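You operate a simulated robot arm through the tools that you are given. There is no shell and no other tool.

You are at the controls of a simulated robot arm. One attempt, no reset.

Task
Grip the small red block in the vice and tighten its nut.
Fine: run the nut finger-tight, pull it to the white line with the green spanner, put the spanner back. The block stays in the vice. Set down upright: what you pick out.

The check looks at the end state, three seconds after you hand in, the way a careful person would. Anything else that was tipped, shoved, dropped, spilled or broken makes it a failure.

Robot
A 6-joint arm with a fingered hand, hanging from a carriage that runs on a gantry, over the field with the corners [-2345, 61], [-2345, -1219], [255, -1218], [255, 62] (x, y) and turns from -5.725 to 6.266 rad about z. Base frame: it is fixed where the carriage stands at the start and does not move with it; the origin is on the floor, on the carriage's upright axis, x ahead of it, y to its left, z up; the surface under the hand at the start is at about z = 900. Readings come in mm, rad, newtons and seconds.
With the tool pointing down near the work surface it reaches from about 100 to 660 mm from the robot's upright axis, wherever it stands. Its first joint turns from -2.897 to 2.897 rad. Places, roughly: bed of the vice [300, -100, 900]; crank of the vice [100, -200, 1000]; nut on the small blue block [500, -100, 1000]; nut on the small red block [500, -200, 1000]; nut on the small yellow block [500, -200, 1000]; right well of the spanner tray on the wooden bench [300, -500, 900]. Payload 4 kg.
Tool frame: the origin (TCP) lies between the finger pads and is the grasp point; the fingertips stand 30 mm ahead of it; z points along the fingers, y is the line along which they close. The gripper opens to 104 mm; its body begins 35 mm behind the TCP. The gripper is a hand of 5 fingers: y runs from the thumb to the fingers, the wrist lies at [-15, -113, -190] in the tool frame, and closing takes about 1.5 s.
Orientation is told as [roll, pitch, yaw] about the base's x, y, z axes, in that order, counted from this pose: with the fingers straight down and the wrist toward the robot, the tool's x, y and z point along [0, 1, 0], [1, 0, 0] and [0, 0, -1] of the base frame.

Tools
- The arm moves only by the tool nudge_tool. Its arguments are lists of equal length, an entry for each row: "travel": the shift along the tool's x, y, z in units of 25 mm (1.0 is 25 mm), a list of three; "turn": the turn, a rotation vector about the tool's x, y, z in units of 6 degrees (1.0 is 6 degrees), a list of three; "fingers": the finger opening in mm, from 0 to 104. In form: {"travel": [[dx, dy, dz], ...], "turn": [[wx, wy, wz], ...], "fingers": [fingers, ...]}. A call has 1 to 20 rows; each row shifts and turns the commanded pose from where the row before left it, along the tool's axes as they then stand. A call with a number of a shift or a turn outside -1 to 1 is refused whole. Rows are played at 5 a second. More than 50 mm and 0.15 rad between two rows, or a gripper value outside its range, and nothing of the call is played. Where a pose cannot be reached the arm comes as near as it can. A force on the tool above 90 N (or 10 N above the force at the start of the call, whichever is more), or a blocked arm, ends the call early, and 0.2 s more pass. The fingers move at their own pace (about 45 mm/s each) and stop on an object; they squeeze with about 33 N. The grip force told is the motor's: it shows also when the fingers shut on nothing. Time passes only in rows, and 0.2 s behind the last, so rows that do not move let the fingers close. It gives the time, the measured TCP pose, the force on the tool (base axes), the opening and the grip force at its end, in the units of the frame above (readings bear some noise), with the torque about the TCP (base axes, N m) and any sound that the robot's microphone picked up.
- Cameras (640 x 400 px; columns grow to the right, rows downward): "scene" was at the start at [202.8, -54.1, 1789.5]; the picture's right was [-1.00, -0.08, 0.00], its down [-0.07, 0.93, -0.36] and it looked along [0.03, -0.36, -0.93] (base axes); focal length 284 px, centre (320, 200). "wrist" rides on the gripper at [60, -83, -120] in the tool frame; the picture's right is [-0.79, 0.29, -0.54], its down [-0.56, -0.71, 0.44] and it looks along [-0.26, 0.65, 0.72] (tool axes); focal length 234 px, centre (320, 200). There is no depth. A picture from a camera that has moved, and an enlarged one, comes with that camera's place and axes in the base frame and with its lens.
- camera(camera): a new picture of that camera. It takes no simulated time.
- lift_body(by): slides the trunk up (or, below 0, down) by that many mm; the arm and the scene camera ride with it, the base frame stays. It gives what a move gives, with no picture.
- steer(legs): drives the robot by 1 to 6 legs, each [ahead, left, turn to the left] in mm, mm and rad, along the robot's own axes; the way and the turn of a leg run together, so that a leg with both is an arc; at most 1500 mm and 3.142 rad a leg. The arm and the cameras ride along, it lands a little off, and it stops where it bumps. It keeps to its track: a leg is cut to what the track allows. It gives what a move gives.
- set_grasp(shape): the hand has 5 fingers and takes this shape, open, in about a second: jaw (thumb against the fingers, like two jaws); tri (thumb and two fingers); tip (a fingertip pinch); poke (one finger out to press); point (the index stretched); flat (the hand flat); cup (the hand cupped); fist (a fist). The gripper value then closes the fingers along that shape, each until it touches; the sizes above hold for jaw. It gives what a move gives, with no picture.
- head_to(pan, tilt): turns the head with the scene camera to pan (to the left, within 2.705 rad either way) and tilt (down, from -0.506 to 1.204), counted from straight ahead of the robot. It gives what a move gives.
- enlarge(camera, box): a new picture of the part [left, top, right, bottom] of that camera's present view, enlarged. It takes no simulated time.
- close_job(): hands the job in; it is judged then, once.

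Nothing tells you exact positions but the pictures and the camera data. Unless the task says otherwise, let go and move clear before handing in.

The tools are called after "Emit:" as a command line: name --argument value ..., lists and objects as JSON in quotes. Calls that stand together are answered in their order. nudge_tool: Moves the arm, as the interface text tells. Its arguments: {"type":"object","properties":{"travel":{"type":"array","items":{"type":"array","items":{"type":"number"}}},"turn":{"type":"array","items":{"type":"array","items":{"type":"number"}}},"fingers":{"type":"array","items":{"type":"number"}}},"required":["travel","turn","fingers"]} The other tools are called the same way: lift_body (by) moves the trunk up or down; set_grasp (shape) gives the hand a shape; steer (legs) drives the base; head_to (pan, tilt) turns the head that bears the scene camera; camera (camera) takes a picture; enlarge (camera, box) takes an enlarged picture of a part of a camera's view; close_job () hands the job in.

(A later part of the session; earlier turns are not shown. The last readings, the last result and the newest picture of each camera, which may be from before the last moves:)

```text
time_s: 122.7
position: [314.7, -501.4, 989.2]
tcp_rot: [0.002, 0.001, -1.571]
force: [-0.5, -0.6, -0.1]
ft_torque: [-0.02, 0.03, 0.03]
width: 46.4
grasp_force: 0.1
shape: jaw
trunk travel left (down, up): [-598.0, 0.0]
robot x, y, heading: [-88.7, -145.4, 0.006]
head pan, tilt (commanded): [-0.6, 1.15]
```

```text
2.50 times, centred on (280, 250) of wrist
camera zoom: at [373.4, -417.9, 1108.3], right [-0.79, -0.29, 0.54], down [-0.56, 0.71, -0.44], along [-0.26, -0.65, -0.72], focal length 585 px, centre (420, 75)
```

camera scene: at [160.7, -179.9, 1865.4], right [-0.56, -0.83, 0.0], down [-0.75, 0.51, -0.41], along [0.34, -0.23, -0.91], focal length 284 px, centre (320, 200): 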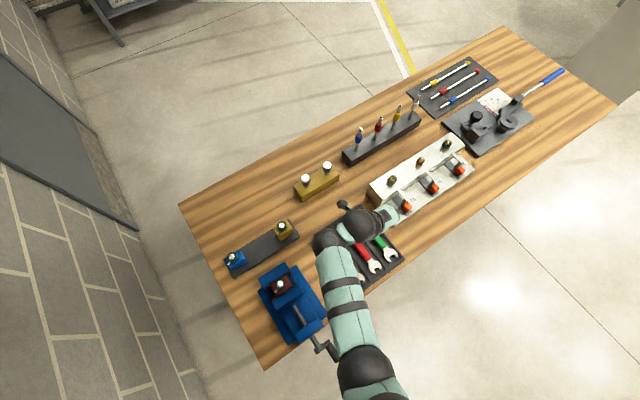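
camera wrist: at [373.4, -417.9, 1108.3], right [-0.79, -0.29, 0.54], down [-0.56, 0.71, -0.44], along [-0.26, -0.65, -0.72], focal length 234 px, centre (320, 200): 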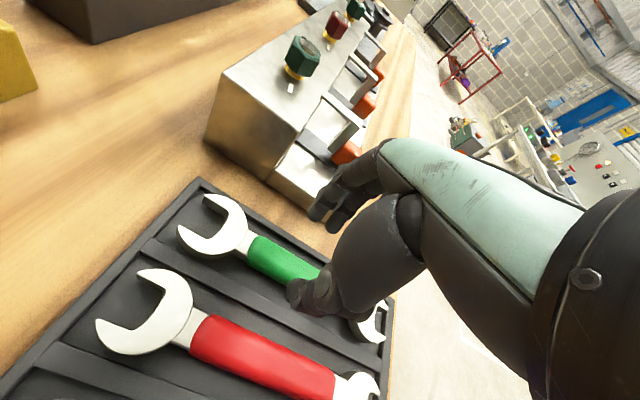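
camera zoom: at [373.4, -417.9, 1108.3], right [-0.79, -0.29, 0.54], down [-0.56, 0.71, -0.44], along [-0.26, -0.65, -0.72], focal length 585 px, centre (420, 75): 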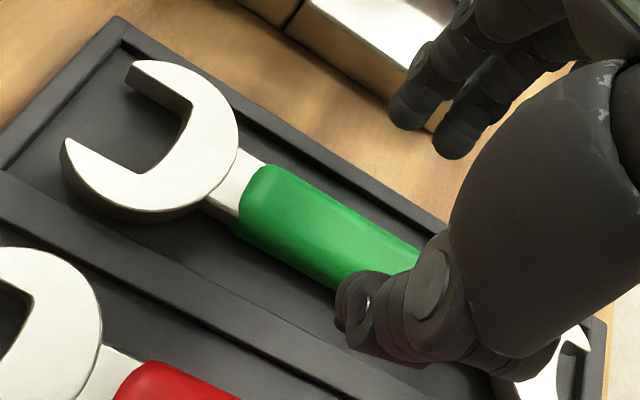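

Emit:
nudge_tool --travel '[[0, 0.1, 0], [0, 0, 0.6], [0, 0, 0.6], [0, 0, 0.5]]' --turn '[[0, 0, 0], [0, 0, 0], [0, 0, 0], [0, 0, 0]]' --fingers '[40, 36, 34, 34]'

Emit:
enlarge --camera "wrist" --box '[200, 170, 360, 330]'

Emit:
camera --camera "wrist"

```text
time_s: 123.7
position: [313.7, -502.1, 947.3]
tcp_rot: [0.004, 0.0, -1.572]
force: [-0.3, 0.5, -0.4]
ft_torque: [-0.02, -0.01, 0.0]
width: 34.6
grasp_force: 0.1
shape: jaw
trunk travel left (down, up): [-598.0, 0.0]
robot x, y, heading: [-84.9, -146.0, 0.005]
head pan, tilt (commanded): [-0.6, 1.15]
```

```text
2.50 times, centred on (280, 250) of wrist
camera zoom: at [373.3, -420.3, 1066.6], right [-0.79, -0.29, 0.54], down [-0.56, 0.71, -0.44], along [-0.26, -0.65, -0.72], focal length 585 px, centre (420, 75)
```

zoom: 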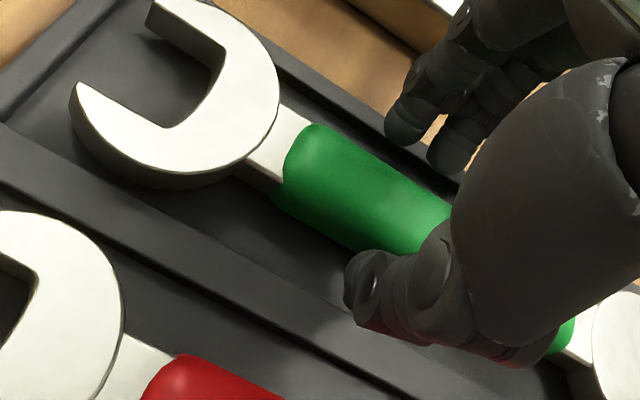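

```text
taken
camera wrist: at [373.3, -420.3, 1066.6], right [-0.79, -0.29, 0.54], down [-0.56, 0.71, -0.44], along [-0.26, -0.65, -0.72], focal length 234 px, centre (320, 200)
```

wrist: 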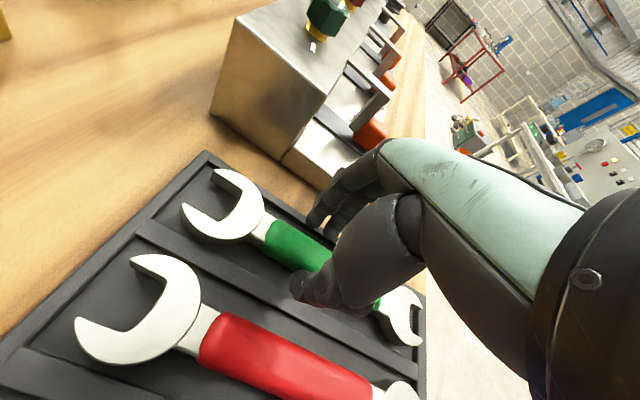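

Emit:
nudge_tool --travel '[[0, 0.08, 0], [0, 0, 0.14], [0, 0, 0.14], [0, 0, 0], [0, 0, 0], [0, 0, 0], [0, 0, 0]]' --turn '[[0, 0, 0], [0, 0, 0], [0, 0, 0], [0, 0, 0], [0, 0, 0], [0, 0, 0], [0, 0, 0]]' --fingers '[32, 30, 29, 26, 20, 14, 14]'

Emit:
enlarge --camera "wrist" --box '[200, 170, 360, 330]'

```text
time_s: 125.3
position: [313.9, -506.1, 940.3]
tcp_rot: [0.003, 0.0, -1.571]
force: [0.3, 1.6, 0.7]
ft_torque: [0.03, 0.01, 0.11]
width: 18.2
grasp_force: 32.6
shape: jaw
trunk travel left (down, up): [-598.0, 0.0]
robot x, y, heading: [-90.8, -149.1, 0.005]
head pan, tilt (commanded): [-0.6, 1.15]
```

```text
2.50 times, centred on (280, 250) of wrist
camera zoom: at [373.1, -422.6, 1059.6], right [-0.79, -0.29, 0.54], down [-0.56, 0.71, -0.44], along [-0.26, -0.65, -0.72], focal length 585 px, centre (420, 75)
```

zoom: 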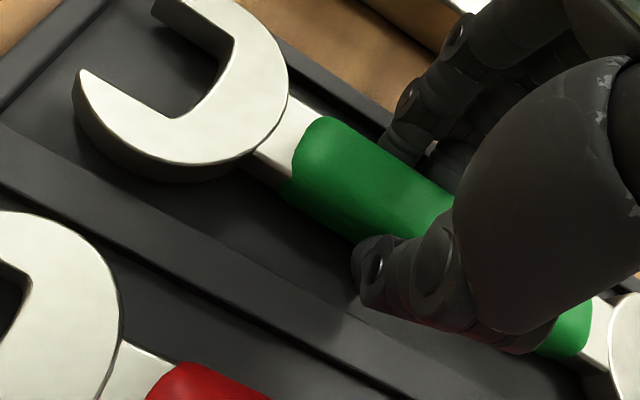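

Contact on the handle. A small test lift.

Emit:
nudge_tool --travel '[[0, 0, 0], [0, 0, -0.2], [0, 0, -0.2], [0, 0, 0]]' --turn '[[0, 0, 0], [0, 0, 0], [0, 0, 0], [0, 0, 0]]' --fingers '[10, 10, 10, 10]'

Emit:
enlarge --camera "wrist" --box '[200, 170, 360, 330]'

Emit:
camera --camera "wrist"

```text
time_s: 126.3
position: [312.9, -506.8, 949.2]
tcp_rot: [0.004, -0.002, -1.571]
force: [0.0, -0.1, -1.9]
ft_torque: [0.0, -0.05, 0.01]
width: 18.2
grasp_force: 33.4
shape: jaw
trunk travel left (down, up): [-598.0, 0.0]
robot x, y, heading: [-88.7, -150.7, 0.002]
head pan, tilt (commanded): [-0.6, 1.15]
```

```text
2.50 times, centred on (280, 250) of wrist
camera zoom: at [372.6, -422.7, 1068.9], right [-0.79, -0.29, 0.54], down [-0.56, 0.71, -0.44], along [-0.26, -0.65, -0.72], focal length 585 px, centre (420, 75)
```

zoom: 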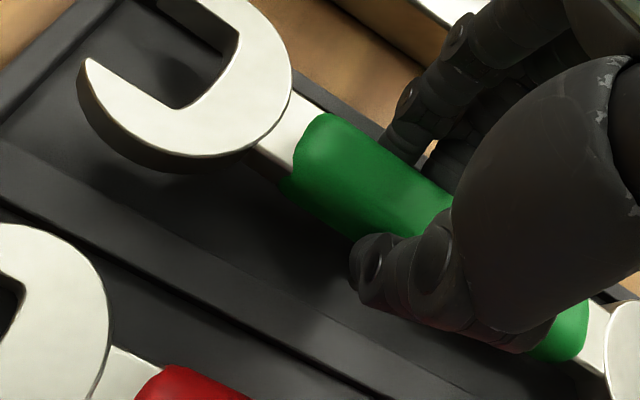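

```text
taken
camera wrist: at [372.6, -422.7, 1068.9], right [-0.79, -0.29, 0.54], down [-0.56, 0.71, -0.44], along [-0.26, -0.65, -0.72], focal length 234 px, centre (320, 200)
```

wrist: 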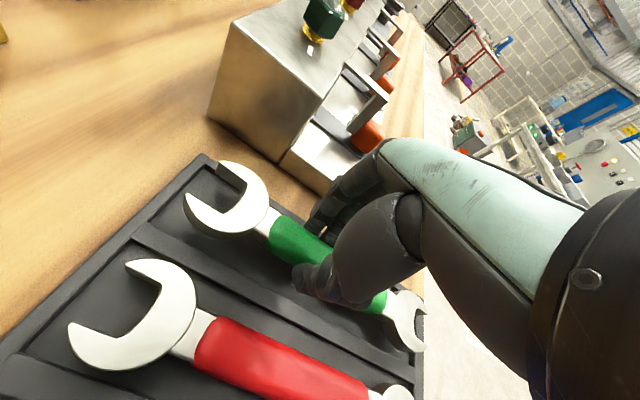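

The green spanner is lifted and level. I'll raise it well clear of the tray, then move toward the vice side and turn the hand.

Emit:
nudge_tool --travel '[[0, 0, -0.8], [0, 0, -0.8], [0, 0, -0.8], [0, 0, -0.8], [0, 0, -0.8], [0, 0, -0.8], [0, 0, 0]]' --turn '[[0, 0, 0], [0, 0, 0], [0, 0, 0], [0, 0, 0], [0, 0, 0], [0, 0, 0], [0, 0, 0]]' --fingers '[10, 10, 10, 10, 10, 10, 10]'

Emit:
camera --camera "wrist"

Emit:
camera --camera "scene"

```text
time_s: 127.9
position: [312.4, -506.0, 1070.5]
tcp_rot: [0.003, 0.001, -1.569]
force: [0.1, -0.3, -2.0]
ft_torque: [0.0, -0.03, 0.01]
width: 18.2
grasp_force: 32.8
shape: jaw
trunk travel left (down, up): [-598.0, 0.0]
robot x, y, heading: [-89.1, -152.4, -0.0]
head pan, tilt (commanded): [-0.6, 1.15]
```

```text
taken
camera wrist: at [371.8, -422.2, 1189.6], right [-0.79, -0.29, 0.54], down [-0.56, 0.71, -0.44], along [-0.26, -0.65, -0.72], focal length 234 px, centre (320, 200)
```

wrist: 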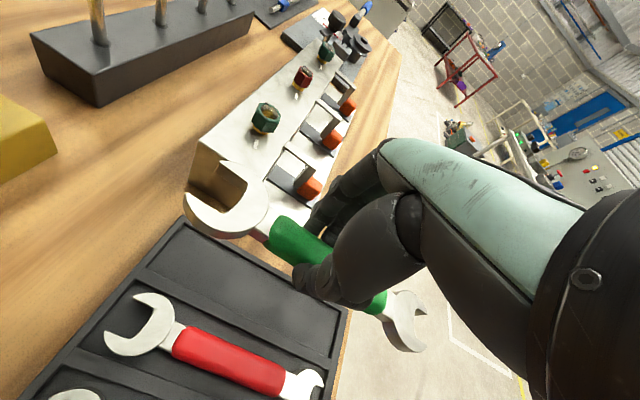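

```text
taken
camera scene: at [160.7, -179.9, 1865.4], right [-0.56, -0.83, 0.0], down [-0.75, 0.51, -0.41], along [0.34, -0.23, -0.91], focal length 284 px, centre (320, 200)
```

scene: 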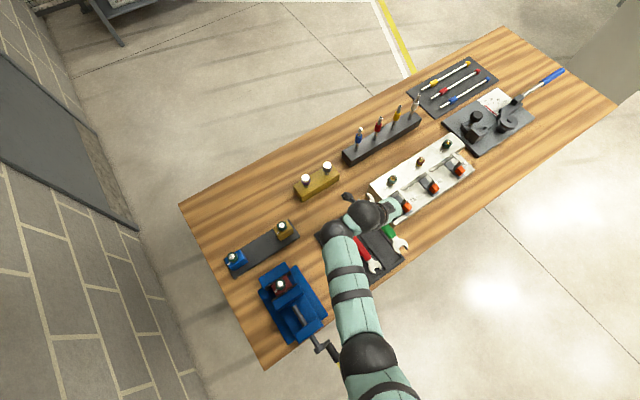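

Emit:
enlarge --camera "wrist" --box '[170, 140, 330, 260]'

Emit:
enlarge --camera "wrist" --box '[330, 260, 450, 370]'

```text
3.33 times, centred on (250, 200) of wrist
camera zoom: at [371.8, -422.2, 1189.6], right [-0.79, -0.29, 0.54], down [-0.56, 0.71, -0.44], along [-0.26, -0.65, -0.72], focal length 781 px, centre (553, 200)
```

zoom: 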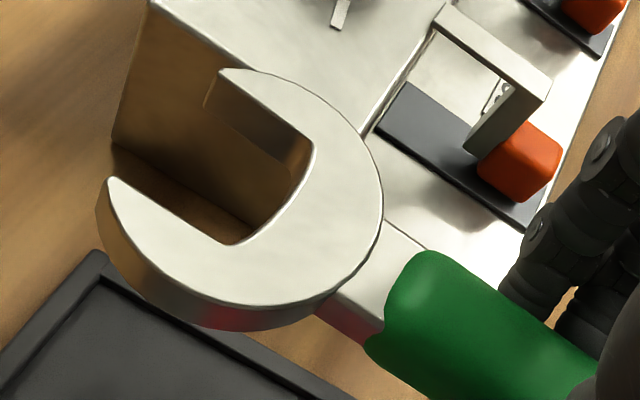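

```text
3.64 times, centred on (390, 315) of wrist
camera zoom: at [371.8, -422.2, 1189.6], right [-0.79, -0.29, 0.54], down [-0.56, 0.71, -0.44], along [-0.26, -0.65, -0.72], focal length 852 px, centre (66, -218)
```

zoom: 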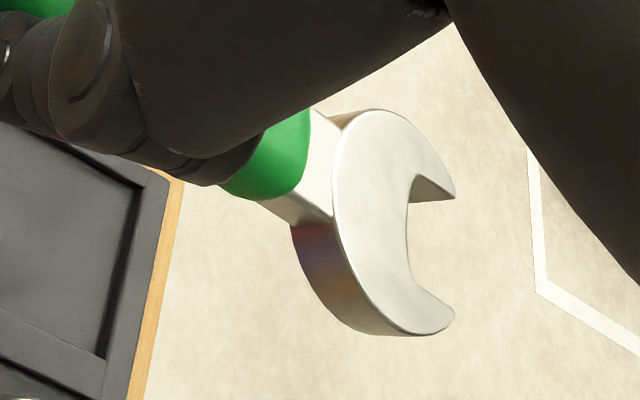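

The spanner is held firmly. In the hand frame its slot bottom is near x=64 and its top face near z=22. I'll move it +y and turn the hand to yaw 0, then shift the carriage.

Emit:
nudge_tool --travel '[[0, -0.9, 0], [0, -0.9, 0], [0, -0.9, 0], [0, -0.9, 0], [0, -0.9, 0], [0, -0.9, 0], [0, -0.9, 0]]' --turn '[[0, 0, 0], [0, 0, 0], [0, 0, 0], [0, 0, 0], [0, 0, 0], [0, 0, 0], [0, 0, 0]]' --fingers '[10, 10, 10, 10, 10, 10, 10]'

Emit:
nudge_tool --travel '[[0, 0, 0], [0, 0, 0], [0, 0, 0], [0, 0, 0], [0, 0, 0], [0, 0, 0], [0, 0, 0], [0, 0, 0], [0, 0, 0], [0, 0, 0], [0, 0, 0], [0, 0, 0], [0, 0, 0], [0, 0, 0], [0, 0, 0], [0, 0, 0]]' --turn '[[0, 0, -1], [0, 0, -1], [0, 0, -1], [0, 0, -1], [0, 0, -1], [0, 0, -1], [0, 0, -1], [0, 0, -1], [0, 0, -1], [0, 0, -1], [0, 0, -1], [0, 0, -1], [0, 0, -1], [0, 0, -1], [0, 0, -1], [0, 0, 0]]' --fingers '[10, 10, 10, 10, 10, 10, 10, 10, 10, 10, 10, 10, 10, 10, 10, 10]'

Emit:
camera --camera "wrist"

```text
time_s: 129.5
position: [318.4, -355.4, 1056.7]
tcp_rot: [0.005, 0.001, -1.573]
force: [0.0, -0.7, -2.3]
ft_torque: [-0.01, -0.05, -0.01]
width: 18.2
grasp_force: 33.0
shape: jaw
out of reach, approached as far as the arm can: row 6, 7
trunk travel left (down, up): [-598.0, 0.0]
robot x, y, heading: [-86.1, -154.1, 0.01]
head pan, tilt (commanded): [-0.6, 1.15]
```

```text
time_s: 132.9
position: [316.5, -354.9, 1058.9]
tcp_rot: [0.0, -0.001, 0.001]
force: [0.1, 0.5, -2.0]
ft_torque: [0.07, 0.0, -0.02]
width: 18.1
grasp_force: 32.5
shape: jaw
trunk travel left (down, up): [-598.0, 0.0]
robot x, y, heading: [-86.6, -150.3, 0.001]
head pan, tilt (commanded): [-0.6, 1.15]
```

```text
taken
camera wrist: at [232.3, -295.1, 1175.9], right [0.29, -0.79, 0.54], down [-0.7, -0.56, -0.44], along [0.65, -0.26, -0.72], focal length 234 px, centre (320, 200)
```

wrist: 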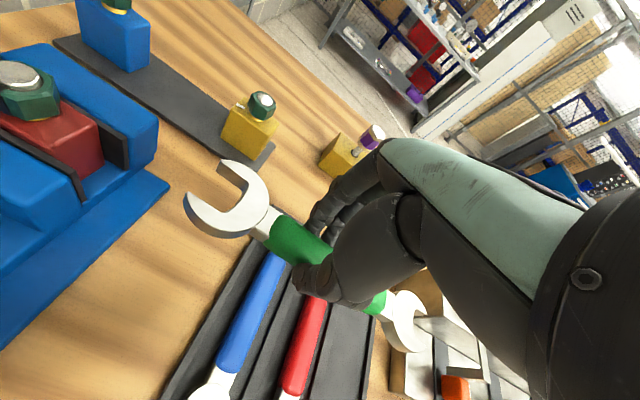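

Emit:
nudge_tool --travel '[[1, 0, -0.5], [1, 0, -0.6], [0, 0, 0]]' --turn '[[0, 0, 0], [0, 0, 0], [0, 0, 0]]' --fingers '[10, 10, 10]'

Emit:
steer --legs '[[90, -230, 0]]'

Emit:
head_to --pan 0.35 --tilt 1.15

Emit:
camera --camera "scene"

```text
time_s: 133.7
position: [316.1, -303.6, 1084.3]
tcp_rot: [0.0, -0.001, 0.001]
force: [-0.6, 0.9, -2.3]
ft_torque: [0.03, -0.03, 0.02]
width: 18.1
grasp_force: 33.0
shape: jaw
trunk travel left (down, up): [-598.0, 0.0]
robot x, y, heading: [-84.2, -146.0, 0.004]
head pan, tilt (commanded): [-0.6, 1.15]
```

```text
time_s: 135.5
position: [408.2, -534.3, 1084.5]
tcp_rot: [0.0, -0.004, 0.001]
force: [-0.6, 0.3, -2.4]
ft_torque: [0.04, -0.03, -0.01]
width: 18.4
grasp_force: 33.1
shape: jaw
trunk travel left (down, up): [-598.0, 0.0]
robot x, y, heading: [7.3, -382.1, 0.007]
head pan, tilt (commanded): [-0.6, 1.15]
```

```text
time_s: 136.7
position: [408.3, -535.4, 1083.7]
tcp_rot: [-0.001, -0.003, 0.001]
force: [0.3, -0.5, -2.1]
ft_torque: [0.03, -0.02, 0.01]
width: 18.2
grasp_force: 33.2
shape: jaw
trunk travel left (down, up): [-598.0, 0.0]
robot x, y, heading: [1.7, -379.0, 0.003]
head pan, tilt (commanded): [0.351, 1.15]
```

```text
taken
camera scene: at [258.6, -357.4, 1865.4], right [0.35, -0.94, 0.0], down [-0.86, -0.32, -0.41], along [0.38, 0.14, -0.91], focal length 284 px, centre (320, 200)
```

scene: 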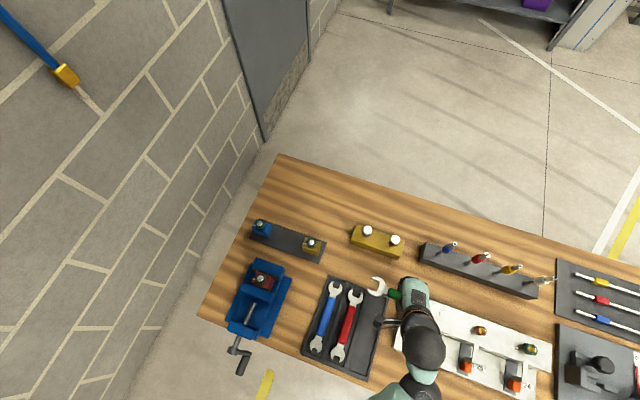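

Robot is at about (2, -380). I'll carry the spanner back toward the vice, to a point just outside the nut, and turn it to face the nut.

Emit:
nudge_tool --travel '[[0.941, 0.093, 0], [0.941, 0.093, 0], [0.941, 0.093, 0], [0.941, 0.093, 0], [0.941, 0.093, 0], [0.941, 0.093, 0], [0.941, 0.093, 0], [0.941, 0.093, 0], [0.941, 0.093, 0], [0.941, 0.093, 0], [0.941, 0.093, 0], [0.941, 0.093, 0], [0.941, 0.093, 0], [0.941, 0.093, 0], [0.941, 0.093, 0]]' --turn '[[0, 0, 0], [0, 0, 0], [0, 0, 0], [0, 0, 0], [0, 0, 0], [0, 0, 0], [0, 0, 0], [0, 0, 0], [0, 0, 0], [0, 0, 0], [0, 0, 0], [0, 0, 0], [0, 0, 0], [0, 0, 0], [0, 0, 0]]' --fingers '[10, 10, 10, 10, 10, 10, 10, 10, 10, 10, 10, 10, 10, 10, 10]'

Emit:
nudge_tool --travel '[[0, 0, 0], [0, 0, 0], [0, 0, 0], [0, 0, 0], [0, 0, 0], [0, 0, 0], [0, 0, 0], [0, 0, 0], [0, 0, 0], [0, 0, 0], [0, 0, 0], [0, 0, 0], [0, 0, 0], [0, 0, 0]]' --turn '[[0, 0, -1], [0, 0, -1], [0, 0, -1], [0, 0, -1], [0, 0, -1], [0, 0, -1], [0, 0, -1], [0, 0, -1], [0, 0, -1], [0, 0, -1], [0, 0, -1], [0, 0, -1], [0, 0, -0.8], [0, 0, 0]]' --fingers '[10, 10, 10, 10, 10, 10, 10, 10, 10, 10, 10, 10, 10, 10]'

Emit:
camera --camera "wrist"

Emit:
camera --camera "scene"

```text
time_s: 139.9
position: [441.3, -182.3, 1083.6]
tcp_rot: [-0.001, -0.003, 0.001]
force: [0.7, -0.5, -2.2]
ft_torque: [0.03, -0.05, 0.01]
width: 18.0
grasp_force: 32.6
shape: jaw
trunk travel left (down, up): [-598.0, 0.0]
robot x, y, heading: [5.7, -378.3, 0.002]
head pan, tilt (commanded): [0.351, 1.15]
```

```text
time_s: 142.9
position: [441.8, -182.4, 1085.8]
tcp_rot: [-0.003, -0.003, 1.343]
force: [0.2, -0.6, -1.7]
ft_torque: [0.05, 0.05, 0.02]
width: 18.4
grasp_force: 32.8
shape: jaw
trunk travel left (down, up): [-598.0, 0.0]
robot x, y, heading: [6.1, -378.5, 0.008]
head pan, tilt (commanded): [0.351, 1.15]
```

```text
taken
camera wrist: at [363.3, -249.8, 1202.6], right [0.83, 0.1, 0.55], down [0.39, -0.81, -0.43], along [0.4, 0.57, -0.72], focal length 234 px, centre (320, 200)
```

wrist: 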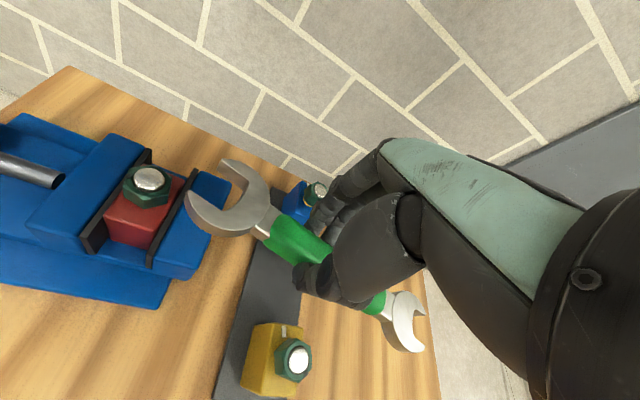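

```text
taken
camera scene: at [258.6, -357.4, 1865.4], right [0.35, -0.94, 0.0], down [-0.86, -0.32, -0.41], along [0.38, 0.14, -0.91], focal length 284 px, centre (320, 200)
```

scene: 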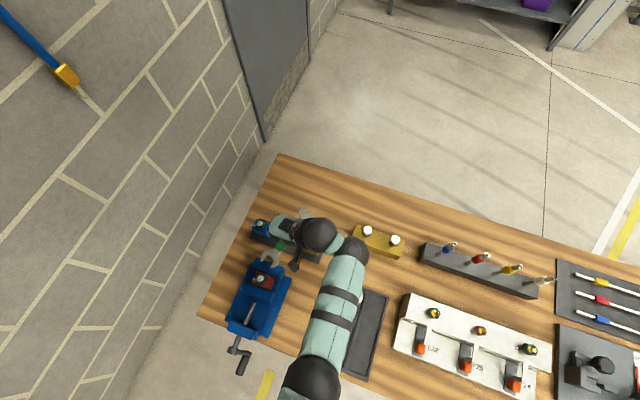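

Emit:
enlarge --camera "scene" --box '[245, 235, 305, 305]'

Emit:
enlarge --camera "wrist" --box '[100, 140, 300, 260]'

```text
5.71 times, centred on (275, 270) of scene
camera zoom: at [258.6, -357.4, 1865.4], right [0.35, -0.94, 0.0], down [-0.86, -0.32, -0.41], along [0.38, 0.14, -0.91], focal length 1625 px, centre (577, -200)
```

zoom: 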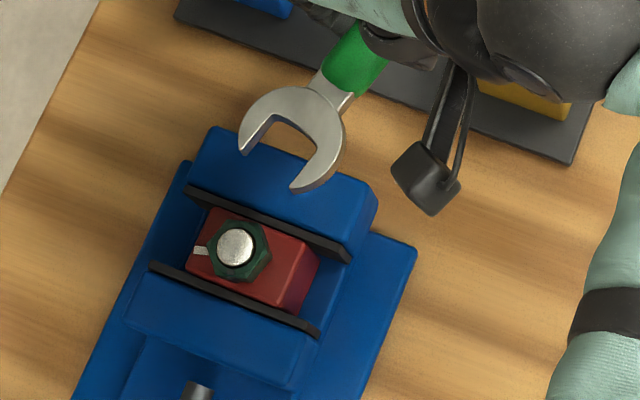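

```text
3.20 times, centred on (200, 200) of wrist
camera zoom: at [363.3, -249.8, 1202.6], right [0.83, 0.1, 0.55], down [0.39, -0.81, -0.43], along [0.4, 0.57, -0.72], focal length 749 px, centre (704, 200)
```

zoom: 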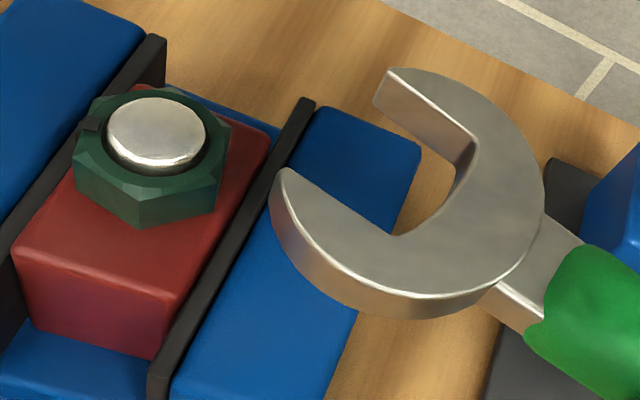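

Emit:
enlarge --camera "scene" --box '[254, 246, 286, 270]'

Emit:
enlarge --camera "scene" --box '[245, 269, 275, 289]'

```text
16.00 times, centred on (270, 258) of scene
camera zoom: at [258.6, -357.4, 1865.4], right [0.35, -0.94, 0.0], down [-0.86, -0.32, -0.41], along [0.38, 0.14, -0.91], focal length 4549 px, centre (1120, -728)
```

zoom: 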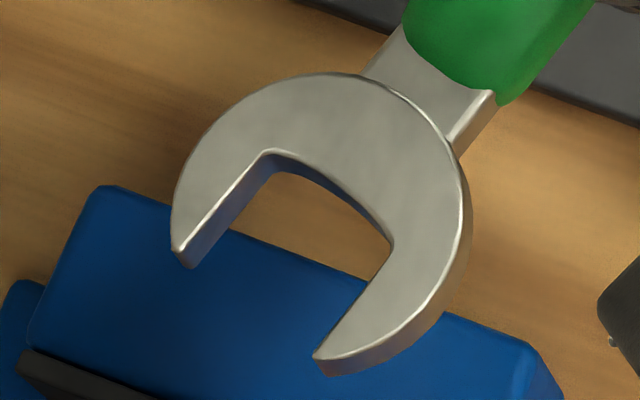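

```text
16.00 times, centred on (260, 279) of scene
camera zoom: at [258.6, -357.4, 1865.4], right [0.35, -0.94, 0.0], down [-0.86, -0.32, -0.41], along [0.38, 0.14, -0.91], focal length 4549 px, centre (1280, -1064)
```

zoom: 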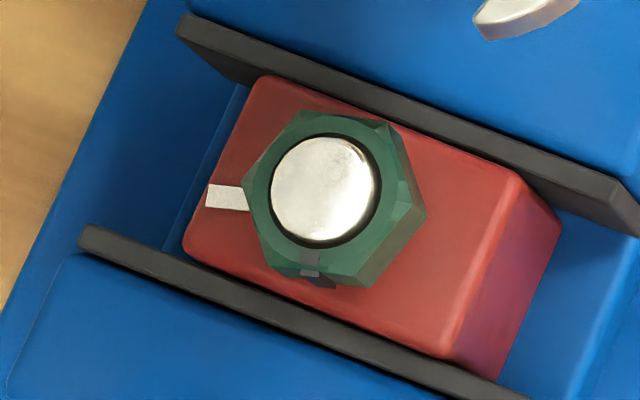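

The spanner slot (about 29–30 mm) lines up with the nut flats: its axis is at about 165°, exactly what the hex needs. I'll lower it to nut height, still 20 mm short of the nut, and re-measure.

Emit:
nudge_tool --travel '[[0, 0, 0.6], [0, 0, 0.6], [0, 0, 0.6], [0, 0, 0.46], [0, 0, 0]]' --turn '[[0, 0, 0], [0, 0, 0], [0, 0, 0], [0, 0, 0], [0, 0, 0]]' --fingers '[10, 10, 10, 10, 10]'

Emit:
camera --camera "scene"

Emit:
enlarge --camera "scene" --box '[245, 252, 285, 292]'

Emit:
enlarge --camera "wrist" --box '[130, 140, 330, 260]'

```text
time_s: 144.1
position: [441.9, -181.3, 1027.2]
tcp_rot: [-0.003, 0.0, 1.342]
force: [-0.5, 0.3, -2.8]
ft_torque: [-0.01, 0.06, -0.01]
width: 18.2
grasp_force: 33.0
shape: jaw
trunk travel left (down, up): [-598.0, 0.0]
robot x, y, heading: [2.9, -381.5, 0.007]
head pan, tilt (commanded): [0.351, 1.15]
```

```text
taken
camera scene: at [258.6, -357.4, 1865.3], right [0.35, -0.94, 0.0], down [-0.86, -0.32, -0.41], along [0.38, 0.14, -0.91], focal length 284 px, centre (320, 200)
```

scene: 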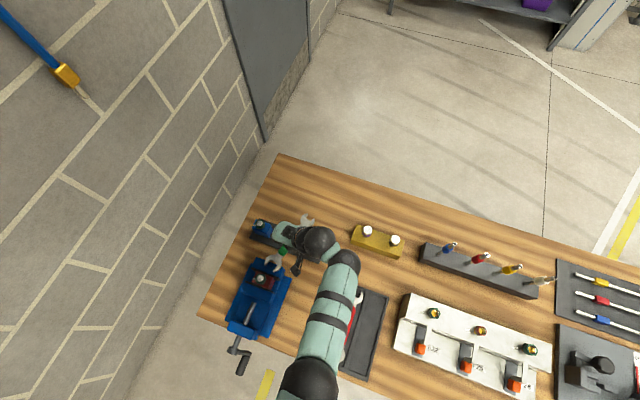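

```text
10.00 times, centred on (265, 272) of scene
camera zoom: at [258.6, -357.4, 1865.3], right [0.35, -0.94, 0.0], down [-0.86, -0.32, -0.41], along [0.38, 0.14, -0.91], focal length 2843 px, centre (870, -520)
```

zoom: 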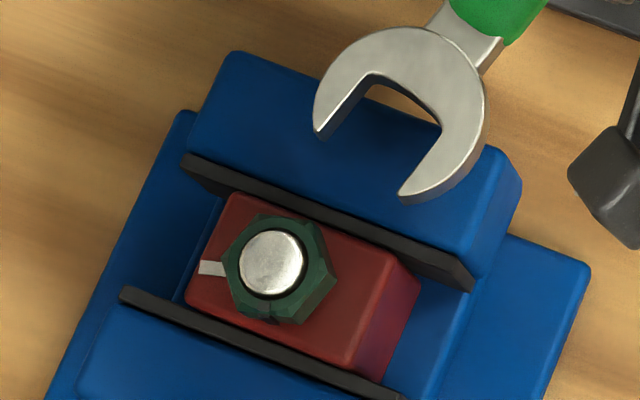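

```text
3.20 times, centred on (230, 200) of wrist
camera zoom: at [363.2, -249.8, 1146.0], right [0.83, 0.1, 0.55], down [0.39, -0.81, -0.43], along [0.4, 0.57, -0.72], focal length 749 px, centre (608, 200)
```

zoom: 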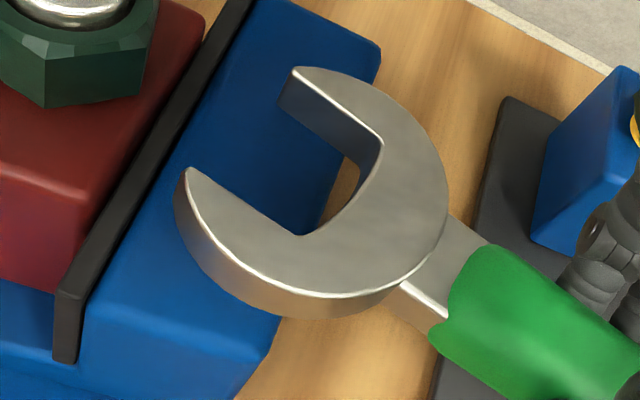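

Axis alignment is within about half a millimetre. Advancing 20 mm so the prong tips reach the nut, then checking.

Emit:
nudge_tool --travel '[[0.4, 0.014, 0], [0.4, 0.014, 0], [0, 0, 0]]' --turn '[[0, 0, 0], [0, 0, 0], [0, 0, 0]]' --fingers '[10, 10, 10]'

Emit:
enlarge --camera "scene" --box '[248, 262, 278, 286]'

Emit:
enlarge --camera "wrist" --box '[130, 140, 330, 260]'

```text
time_s: 144.9
position: [422.4, -176.8, 1027.3]
tcp_rot: [-0.004, 0.002, 1.343]
force: [-0.6, -0.3, -2.1]
ft_torque: [0.02, 0.06, 0.02]
width: 18.1
grasp_force: 33.2
shape: jaw
trunk travel left (down, up): [-598.0, 0.0]
robot x, y, heading: [6.3, -380.3, 0.005]
head pan, tilt (commanded): [0.351, 1.15]
```

```text
16.00 times, centred on (263, 274) of scene
camera zoom: at [258.6, -357.4, 1865.3], right [0.35, -0.94, 0.0], down [-0.86, -0.32, -0.41], along [0.38, 0.14, -0.91], focal length 4549 px, centre (1232, -984)
```

zoom: 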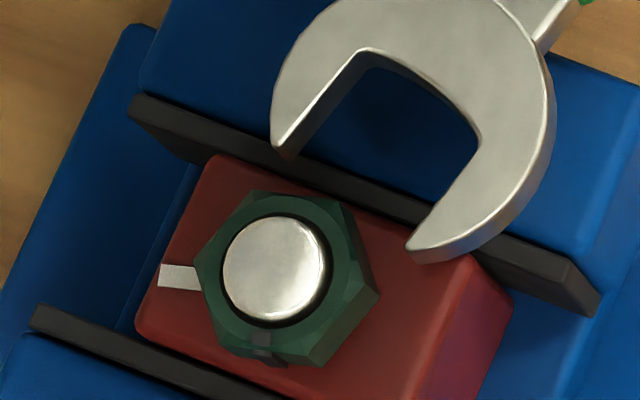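

```text
3.20 times, centred on (230, 200) of wrist
camera zoom: at [344.1, -244.3, 1146.0], right [0.83, 0.1, 0.55], down [0.39, -0.81, -0.43], along [0.4, 0.57, -0.72], focal length 749 px, centre (608, 200)
```

zoom: 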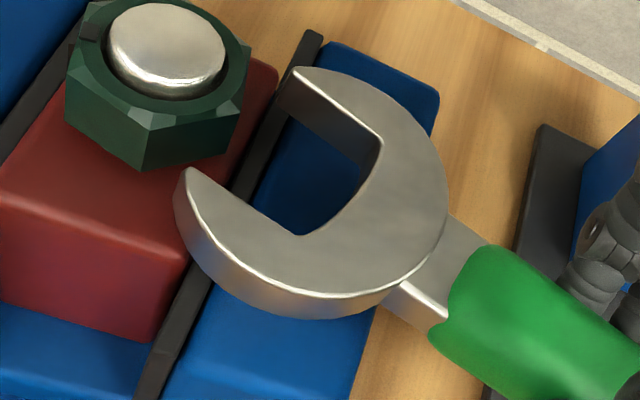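

Emit:
nudge_tool --travel '[[0.2, -0.029, 0], [0.2, 0.007, 0], [0.2, 0.007, 0], [0, 0, 0]]' --turn '[[0, 0, 0], [0, 0, 0], [0, 0, 0], [0, 0, 0]]' --fingers '[10, 10, 10, 10]'

Emit:
enlarge --camera "scene" --box '[248, 262, 278, 286]'

Emit:
enlarge --camera "wrist" --box '[130, 140, 330, 260]'

```text
time_s: 145.9
position: [407.3, -174.5, 1027.6]
tcp_rot: [0.0, -0.001, 1.343]
force: [-0.4, -0.4, -2.7]
ft_torque: [0.0, 0.06, 0.01]
width: 18.1
grasp_force: 33.8
shape: jaw
trunk travel left (down, up): [-598.0, 0.0]
robot x, y, heading: [2.6, -380.5, 0.011]
head pan, tilt (commanded): [0.351, 1.15]
```

```text
16.00 times, centred on (263, 274) of scene
camera zoom: at [258.5, -357.3, 1865.4], right [0.35, -0.94, 0.0], down [-0.86, -0.32, -0.41], along [0.38, 0.14, -0.91], focal length 4549 px, centre (1232, -984)
```

zoom: 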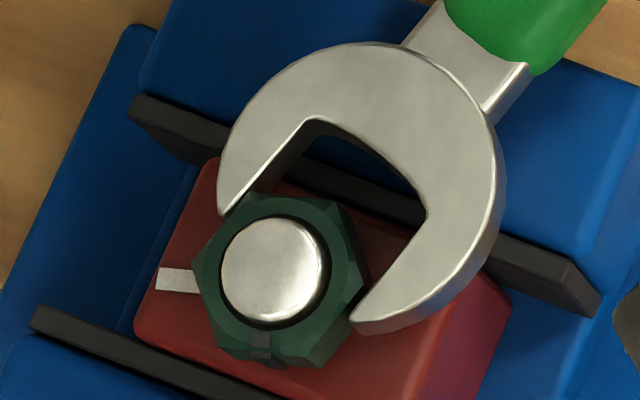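

```text
3.20 times, centred on (230, 200) of wrist
camera zoom: at [329.4, -241.9, 1146.6], right [0.83, 0.1, 0.54], down [0.39, -0.81, -0.43], along [0.4, 0.57, -0.72], focal length 749 px, centre (608, 200)
```

zoom: 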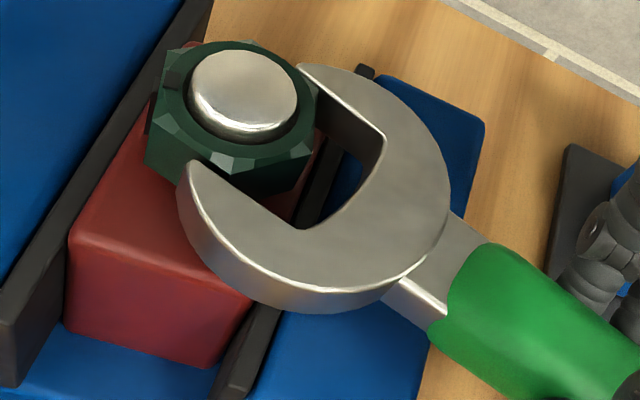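

The nut is entering the slot freely. Pushing the last 8 mm home.

Emit:
nudge_tool --travel '[[0.16, 0.012, 0], [0.16, 0.012, 0], [0, 0, 0]]' --turn '[[0, 0, 0], [0, 0, 0], [0, 0, 0]]' --fingers '[10, 10, 10]'

Emit:
enlarge --camera "scene" --box '[248, 262, 278, 286]'

Emit:
enlarge --camera "wrist" --box '[130, 140, 330, 260]'

```text
time_s: 146.7
position: [400.5, -172.9, 1026.7]
tcp_rot: [-0.003, 0.001, 1.343]
force: [-0.2, -0.4, -2.9]
ft_torque: [0.04, 0.06, 0.0]
width: 18.1
grasp_force: 33.4
shape: jaw
trunk travel left (down, up): [-598.0, 0.0]
robot x, y, heading: [6.0, -381.7, 0.004]
head pan, tilt (commanded): [0.351, 1.15]
```

```text
16.00 times, centred on (263, 274) of scene
camera zoom: at [258.6, -357.4, 1865.3], right [0.35, -0.94, 0.0], down [-0.86, -0.32, -0.41], along [0.38, 0.14, -0.91], focal length 4549 px, centre (1232, -984)
```

zoom: 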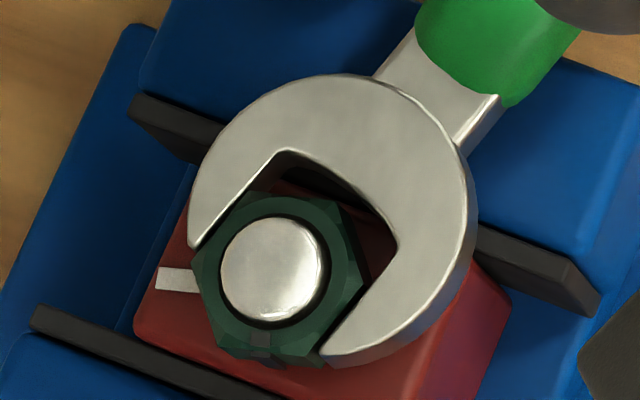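

```text
3.20 times, centred on (230, 200) of wrist
camera zoom: at [321.8, -239.4, 1146.3], right [0.83, 0.1, 0.55], down [0.38, -0.81, -0.43], along [0.4, 0.57, -0.72], focal length 749 px, centre (608, 200)
```

zoom: 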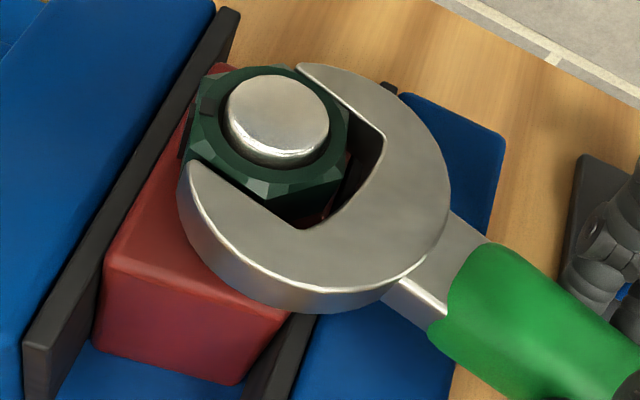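

The flats are fully engaged. Now I'll pull the spanner clockwise about the nut axis, starting with 18°.

Emit:
nudge_tool --travel '[[0.06, 0.002, 0], [0.04, -0.337, 0], [0.04, -0.337, 0], [0.04, -0.337, 0]]' --turn '[[0, 0, 0], [0, 0, 1], [0, 0, 1], [0, 0, 1]]' --fingers '[8, 8, 8, 8]'

Emit:
enlarge --camera "scene" --box '[248, 262, 278, 286]'

Emit:
enlarge --camera "wrist" --box '[130, 140, 330, 260]'

```text
time_s: 147.7
position: [389.9, -192.0, 1029.1]
tcp_rot: [-0.002, -0.002, 1.026]
force: [3.1, 8.7, -2.9]
ft_torque: [0.34, -0.15, 0.17]
width: 17.9
grasp_force: 32.9
shape: jaw
trunk travel left (down, up): [-598.0, 0.0]
robot x, y, heading: [3.2, -382.1, 0.003]
head pan, tilt (commanded): [0.351, 1.15]
```

```text
16.00 times, centred on (263, 274) of scene
camera zoom: at [258.8, -356.7, 1865.5], right [0.35, -0.94, 0.0], down [-0.86, -0.32, -0.41], along [0.38, 0.14, -0.91], focal length 4549 px, centre (1232, -984)
```

zoom: 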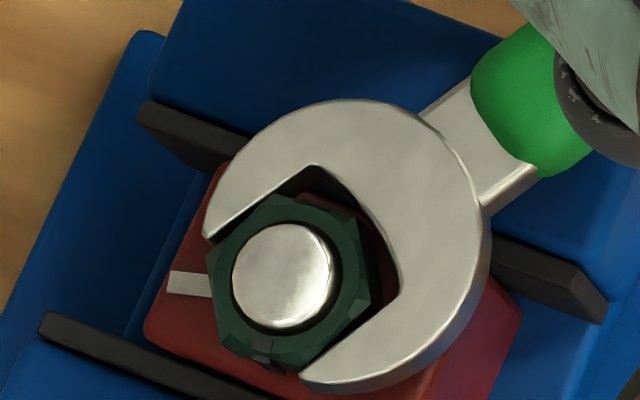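

```text
3.20 times, centred on (230, 200) of wrist
camera zoom: at [293.4, -233.0, 1146.6], right [0.82, -0.16, 0.55], down [0.11, -0.89, -0.44], along [0.56, 0.42, -0.72], focal length 749 px, centre (608, 200)
```

zoom: 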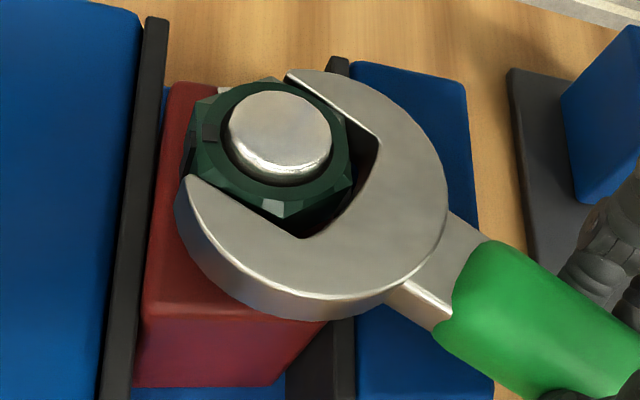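

The nut follows the spanner. Continuing the pull in steps.

Emit:
nudge_tool --travel '[[0.04, -0.337, 0], [0.04, -0.337, 0], [0.04, -0.337, 0], [0.04, -0.337, 0]]' --turn '[[0, 0, 1], [0, 0, 1], [0, 0, 1], [0, 0, 1]]' --fingers '[8, 8, 8, 8]'

Emit:
enlarge --camera "scene" --box '[248, 262, 278, 286]'

Emit:
enlarge --camera "wrist" --box '[130, 140, 330, 260]'

```text
time_s: 148.7
position: [364.1, -216.9, 1028.0]
tcp_rot: [-0.003, -0.002, 0.61]
force: [9.6, 2.9, -2.4]
ft_torque: [0.17, -0.32, 0.04]
width: 17.8
grasp_force: 33.9
shape: jaw
trunk travel left (down, up): [-598.0, 0.0]
robot x, y, heading: [2.5, -380.8, 0.002]
head pan, tilt (commanded): [0.351, 1.15]
```

```text
16.00 times, centred on (263, 274) of scene
camera zoom: at [259.1, -357.3, 1865.7], right [0.35, -0.94, 0.0], down [-0.86, -0.32, -0.41], along [0.38, 0.14, -0.91], focal length 4549 px, centre (1232, -984)
```

zoom: 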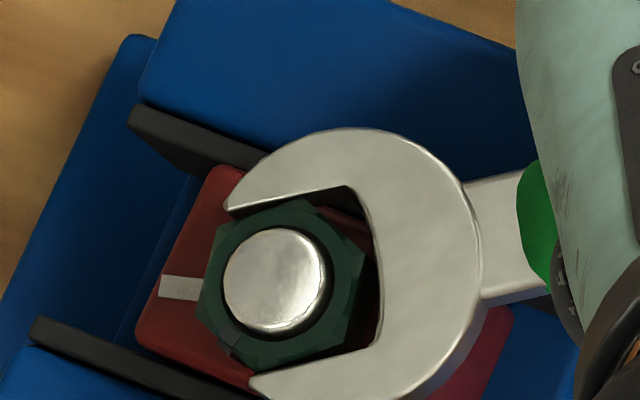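

```text
3.20 times, centred on (230, 200) of wrist
camera zoom: at [260.7, -215.5, 1146.5], right [0.68, -0.48, 0.55], down [-0.26, -0.86, -0.44], along [0.68, 0.16, -0.71], focal length 749 px, centre (608, 200)
```

zoom: 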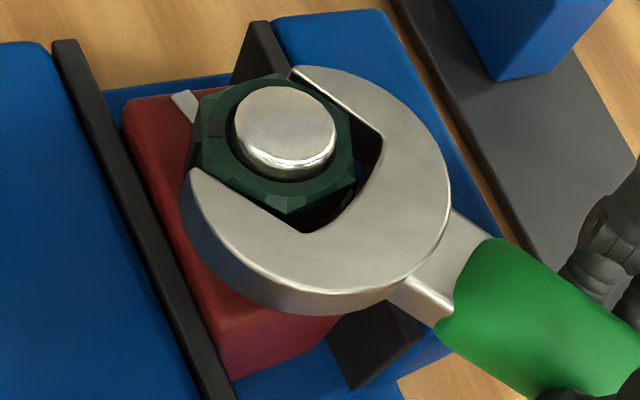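

Emit:
nudge_tool --travel '[[0.045, -0.337, 0], [0.045, -0.337, 0], [0.045, -0.337, 0], [0.045, -0.337, 0]]' --turn '[[0, 0, 1], [0, 0, 1], [0, 0, 1], [0, 0, 1]]' --fingers '[8, 8, 8, 8]'

Emit:
enlarge --camera "scene" --box '[248, 262, 278, 286]'

Emit:
enlarge --camera "wrist" --box '[130, 140, 330, 260]'

```text
time_s: 149.7
position: [332.9, -230.1, 1027.9]
tcp_rot: [-0.002, -0.003, 0.188]
force: [11.9, -1.2, -2.1]
ft_torque: [0.02, -0.44, 0.02]
width: 17.9
grasp_force: 33.3
shape: jaw
trunk travel left (down, up): [-598.0, 0.0]
robot x, y, heading: [0.6, -382.9, -0.0]
head pan, tilt (commanded): [0.351, 1.15]
```

```text
16.00 times, centred on (263, 274) of scene
camera zoom: at [259.2, -357.5, 1865.8], right [0.35, -0.94, 0.0], down [-0.86, -0.32, -0.41], along [0.38, 0.14, -0.91], focal length 4549 px, centre (1232, -984)
```

zoom: 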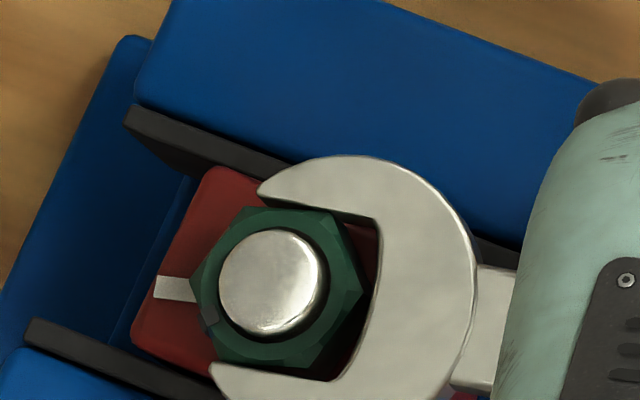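

```text
3.20 times, centred on (230, 200) of wrist
camera zoom: at [239.4, -185.5, 1146.0], right [0.43, -0.72, 0.55], down [-0.59, -0.68, -0.44], along [0.69, -0.13, -0.71], focal length 749 px, centre (608, 200)
```

zoom: 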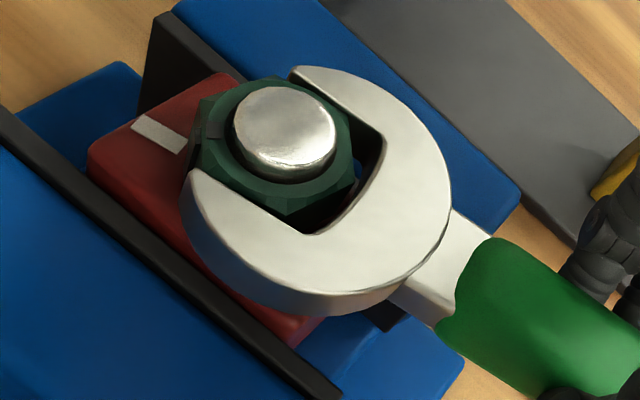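

About 31° remain to the white line. Four more steps, then I'll measure again.

Emit:
nudge_tool --travel '[[0.045, -0.337, 0], [0.045, -0.337, 0], [0.045, -0.337, 0], [0.045, -0.337, 0]]' --turn '[[0, 0, 1], [0, 0, 1], [0, 0, 1], [0, 0, 1]]' --fingers '[8, 8, 8, 8]'

Emit:
enlarge --camera "scene" --box '[248, 262, 278, 286]'

Emit:
enlarge --camera "wrist" --box '[130, 140, 330, 260]'

```text
time_s: 150.7
position: [299.1, -225.9, 1026.5]
tcp_rot: [-0.001, -0.004, -0.232]
force: [10.5, -7.7, -0.7]
ft_torque: [-0.17, -0.44, 0.03]
width: 17.9
grasp_force: 32.7
shape: jaw
trunk travel left (down, up): [-598.0, 0.0]
robot x, y, heading: [2.3, -384.8, 0.006]
head pan, tilt (commanded): [0.351, 1.15]
```

```text
16.00 times, centred on (263, 274) of scene
camera zoom: at [259.2, -357.9, 1865.8], right [0.35, -0.94, 0.0], down [-0.86, -0.32, -0.41], along [0.38, 0.14, -0.91], focal length 4549 px, centre (1232, -984)
```

zoom: 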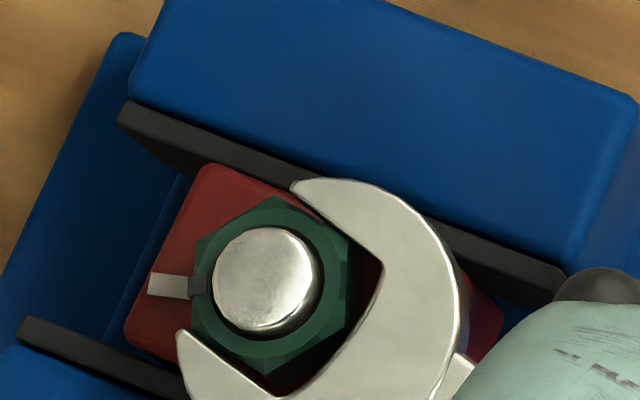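

```text
3.20 times, centred on (230, 200) of wrist
camera zoom: at [230.9, -149.0, 1145.5], right [0.1, -0.83, 0.55], down [-0.81, -0.38, -0.44], along [0.57, -0.4, -0.71], focal length 749 px, centre (608, 200)
```

zoom: 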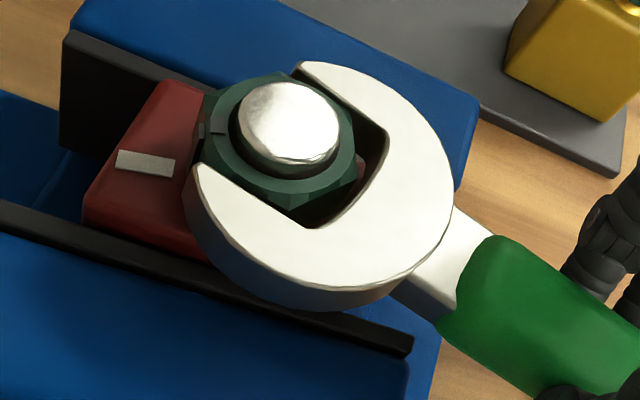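

Emit:
enlarge --camera "scene" --box '[252, 272, 268, 288]'

Emit:
enlarge --camera "wrist" --box '[160, 150, 220, 210]'

```text
16.00 times, centred on (260, 280) of scene
camera zoom: at [259.2, -357.9, 1865.8], right [0.35, -0.94, 0.0], down [-0.86, -0.32, -0.41], along [0.38, 0.14, -0.91], focal length 4549 px, centre (1280, -1080)
```

zoom: 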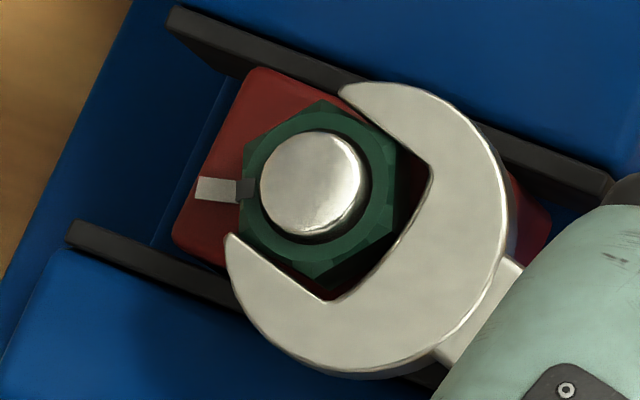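

```text
6.67 times, centred on (190, 180) of wrist
camera zoom: at [230.9, -149.0, 1145.5], right [0.1, -0.83, 0.55], down [-0.81, -0.38, -0.44], along [0.57, -0.4, -0.71], focal length 1561 px, centre (1187, 333)
```

zoom: 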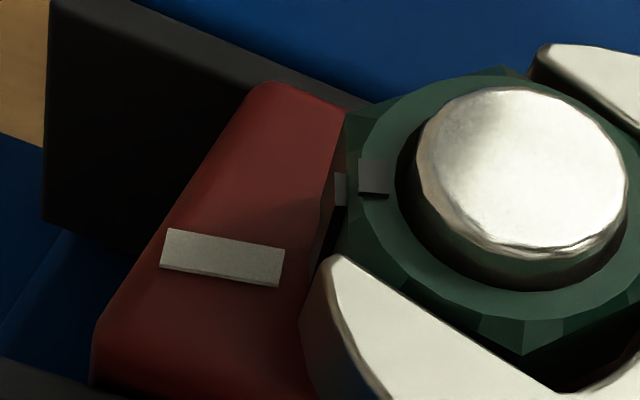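

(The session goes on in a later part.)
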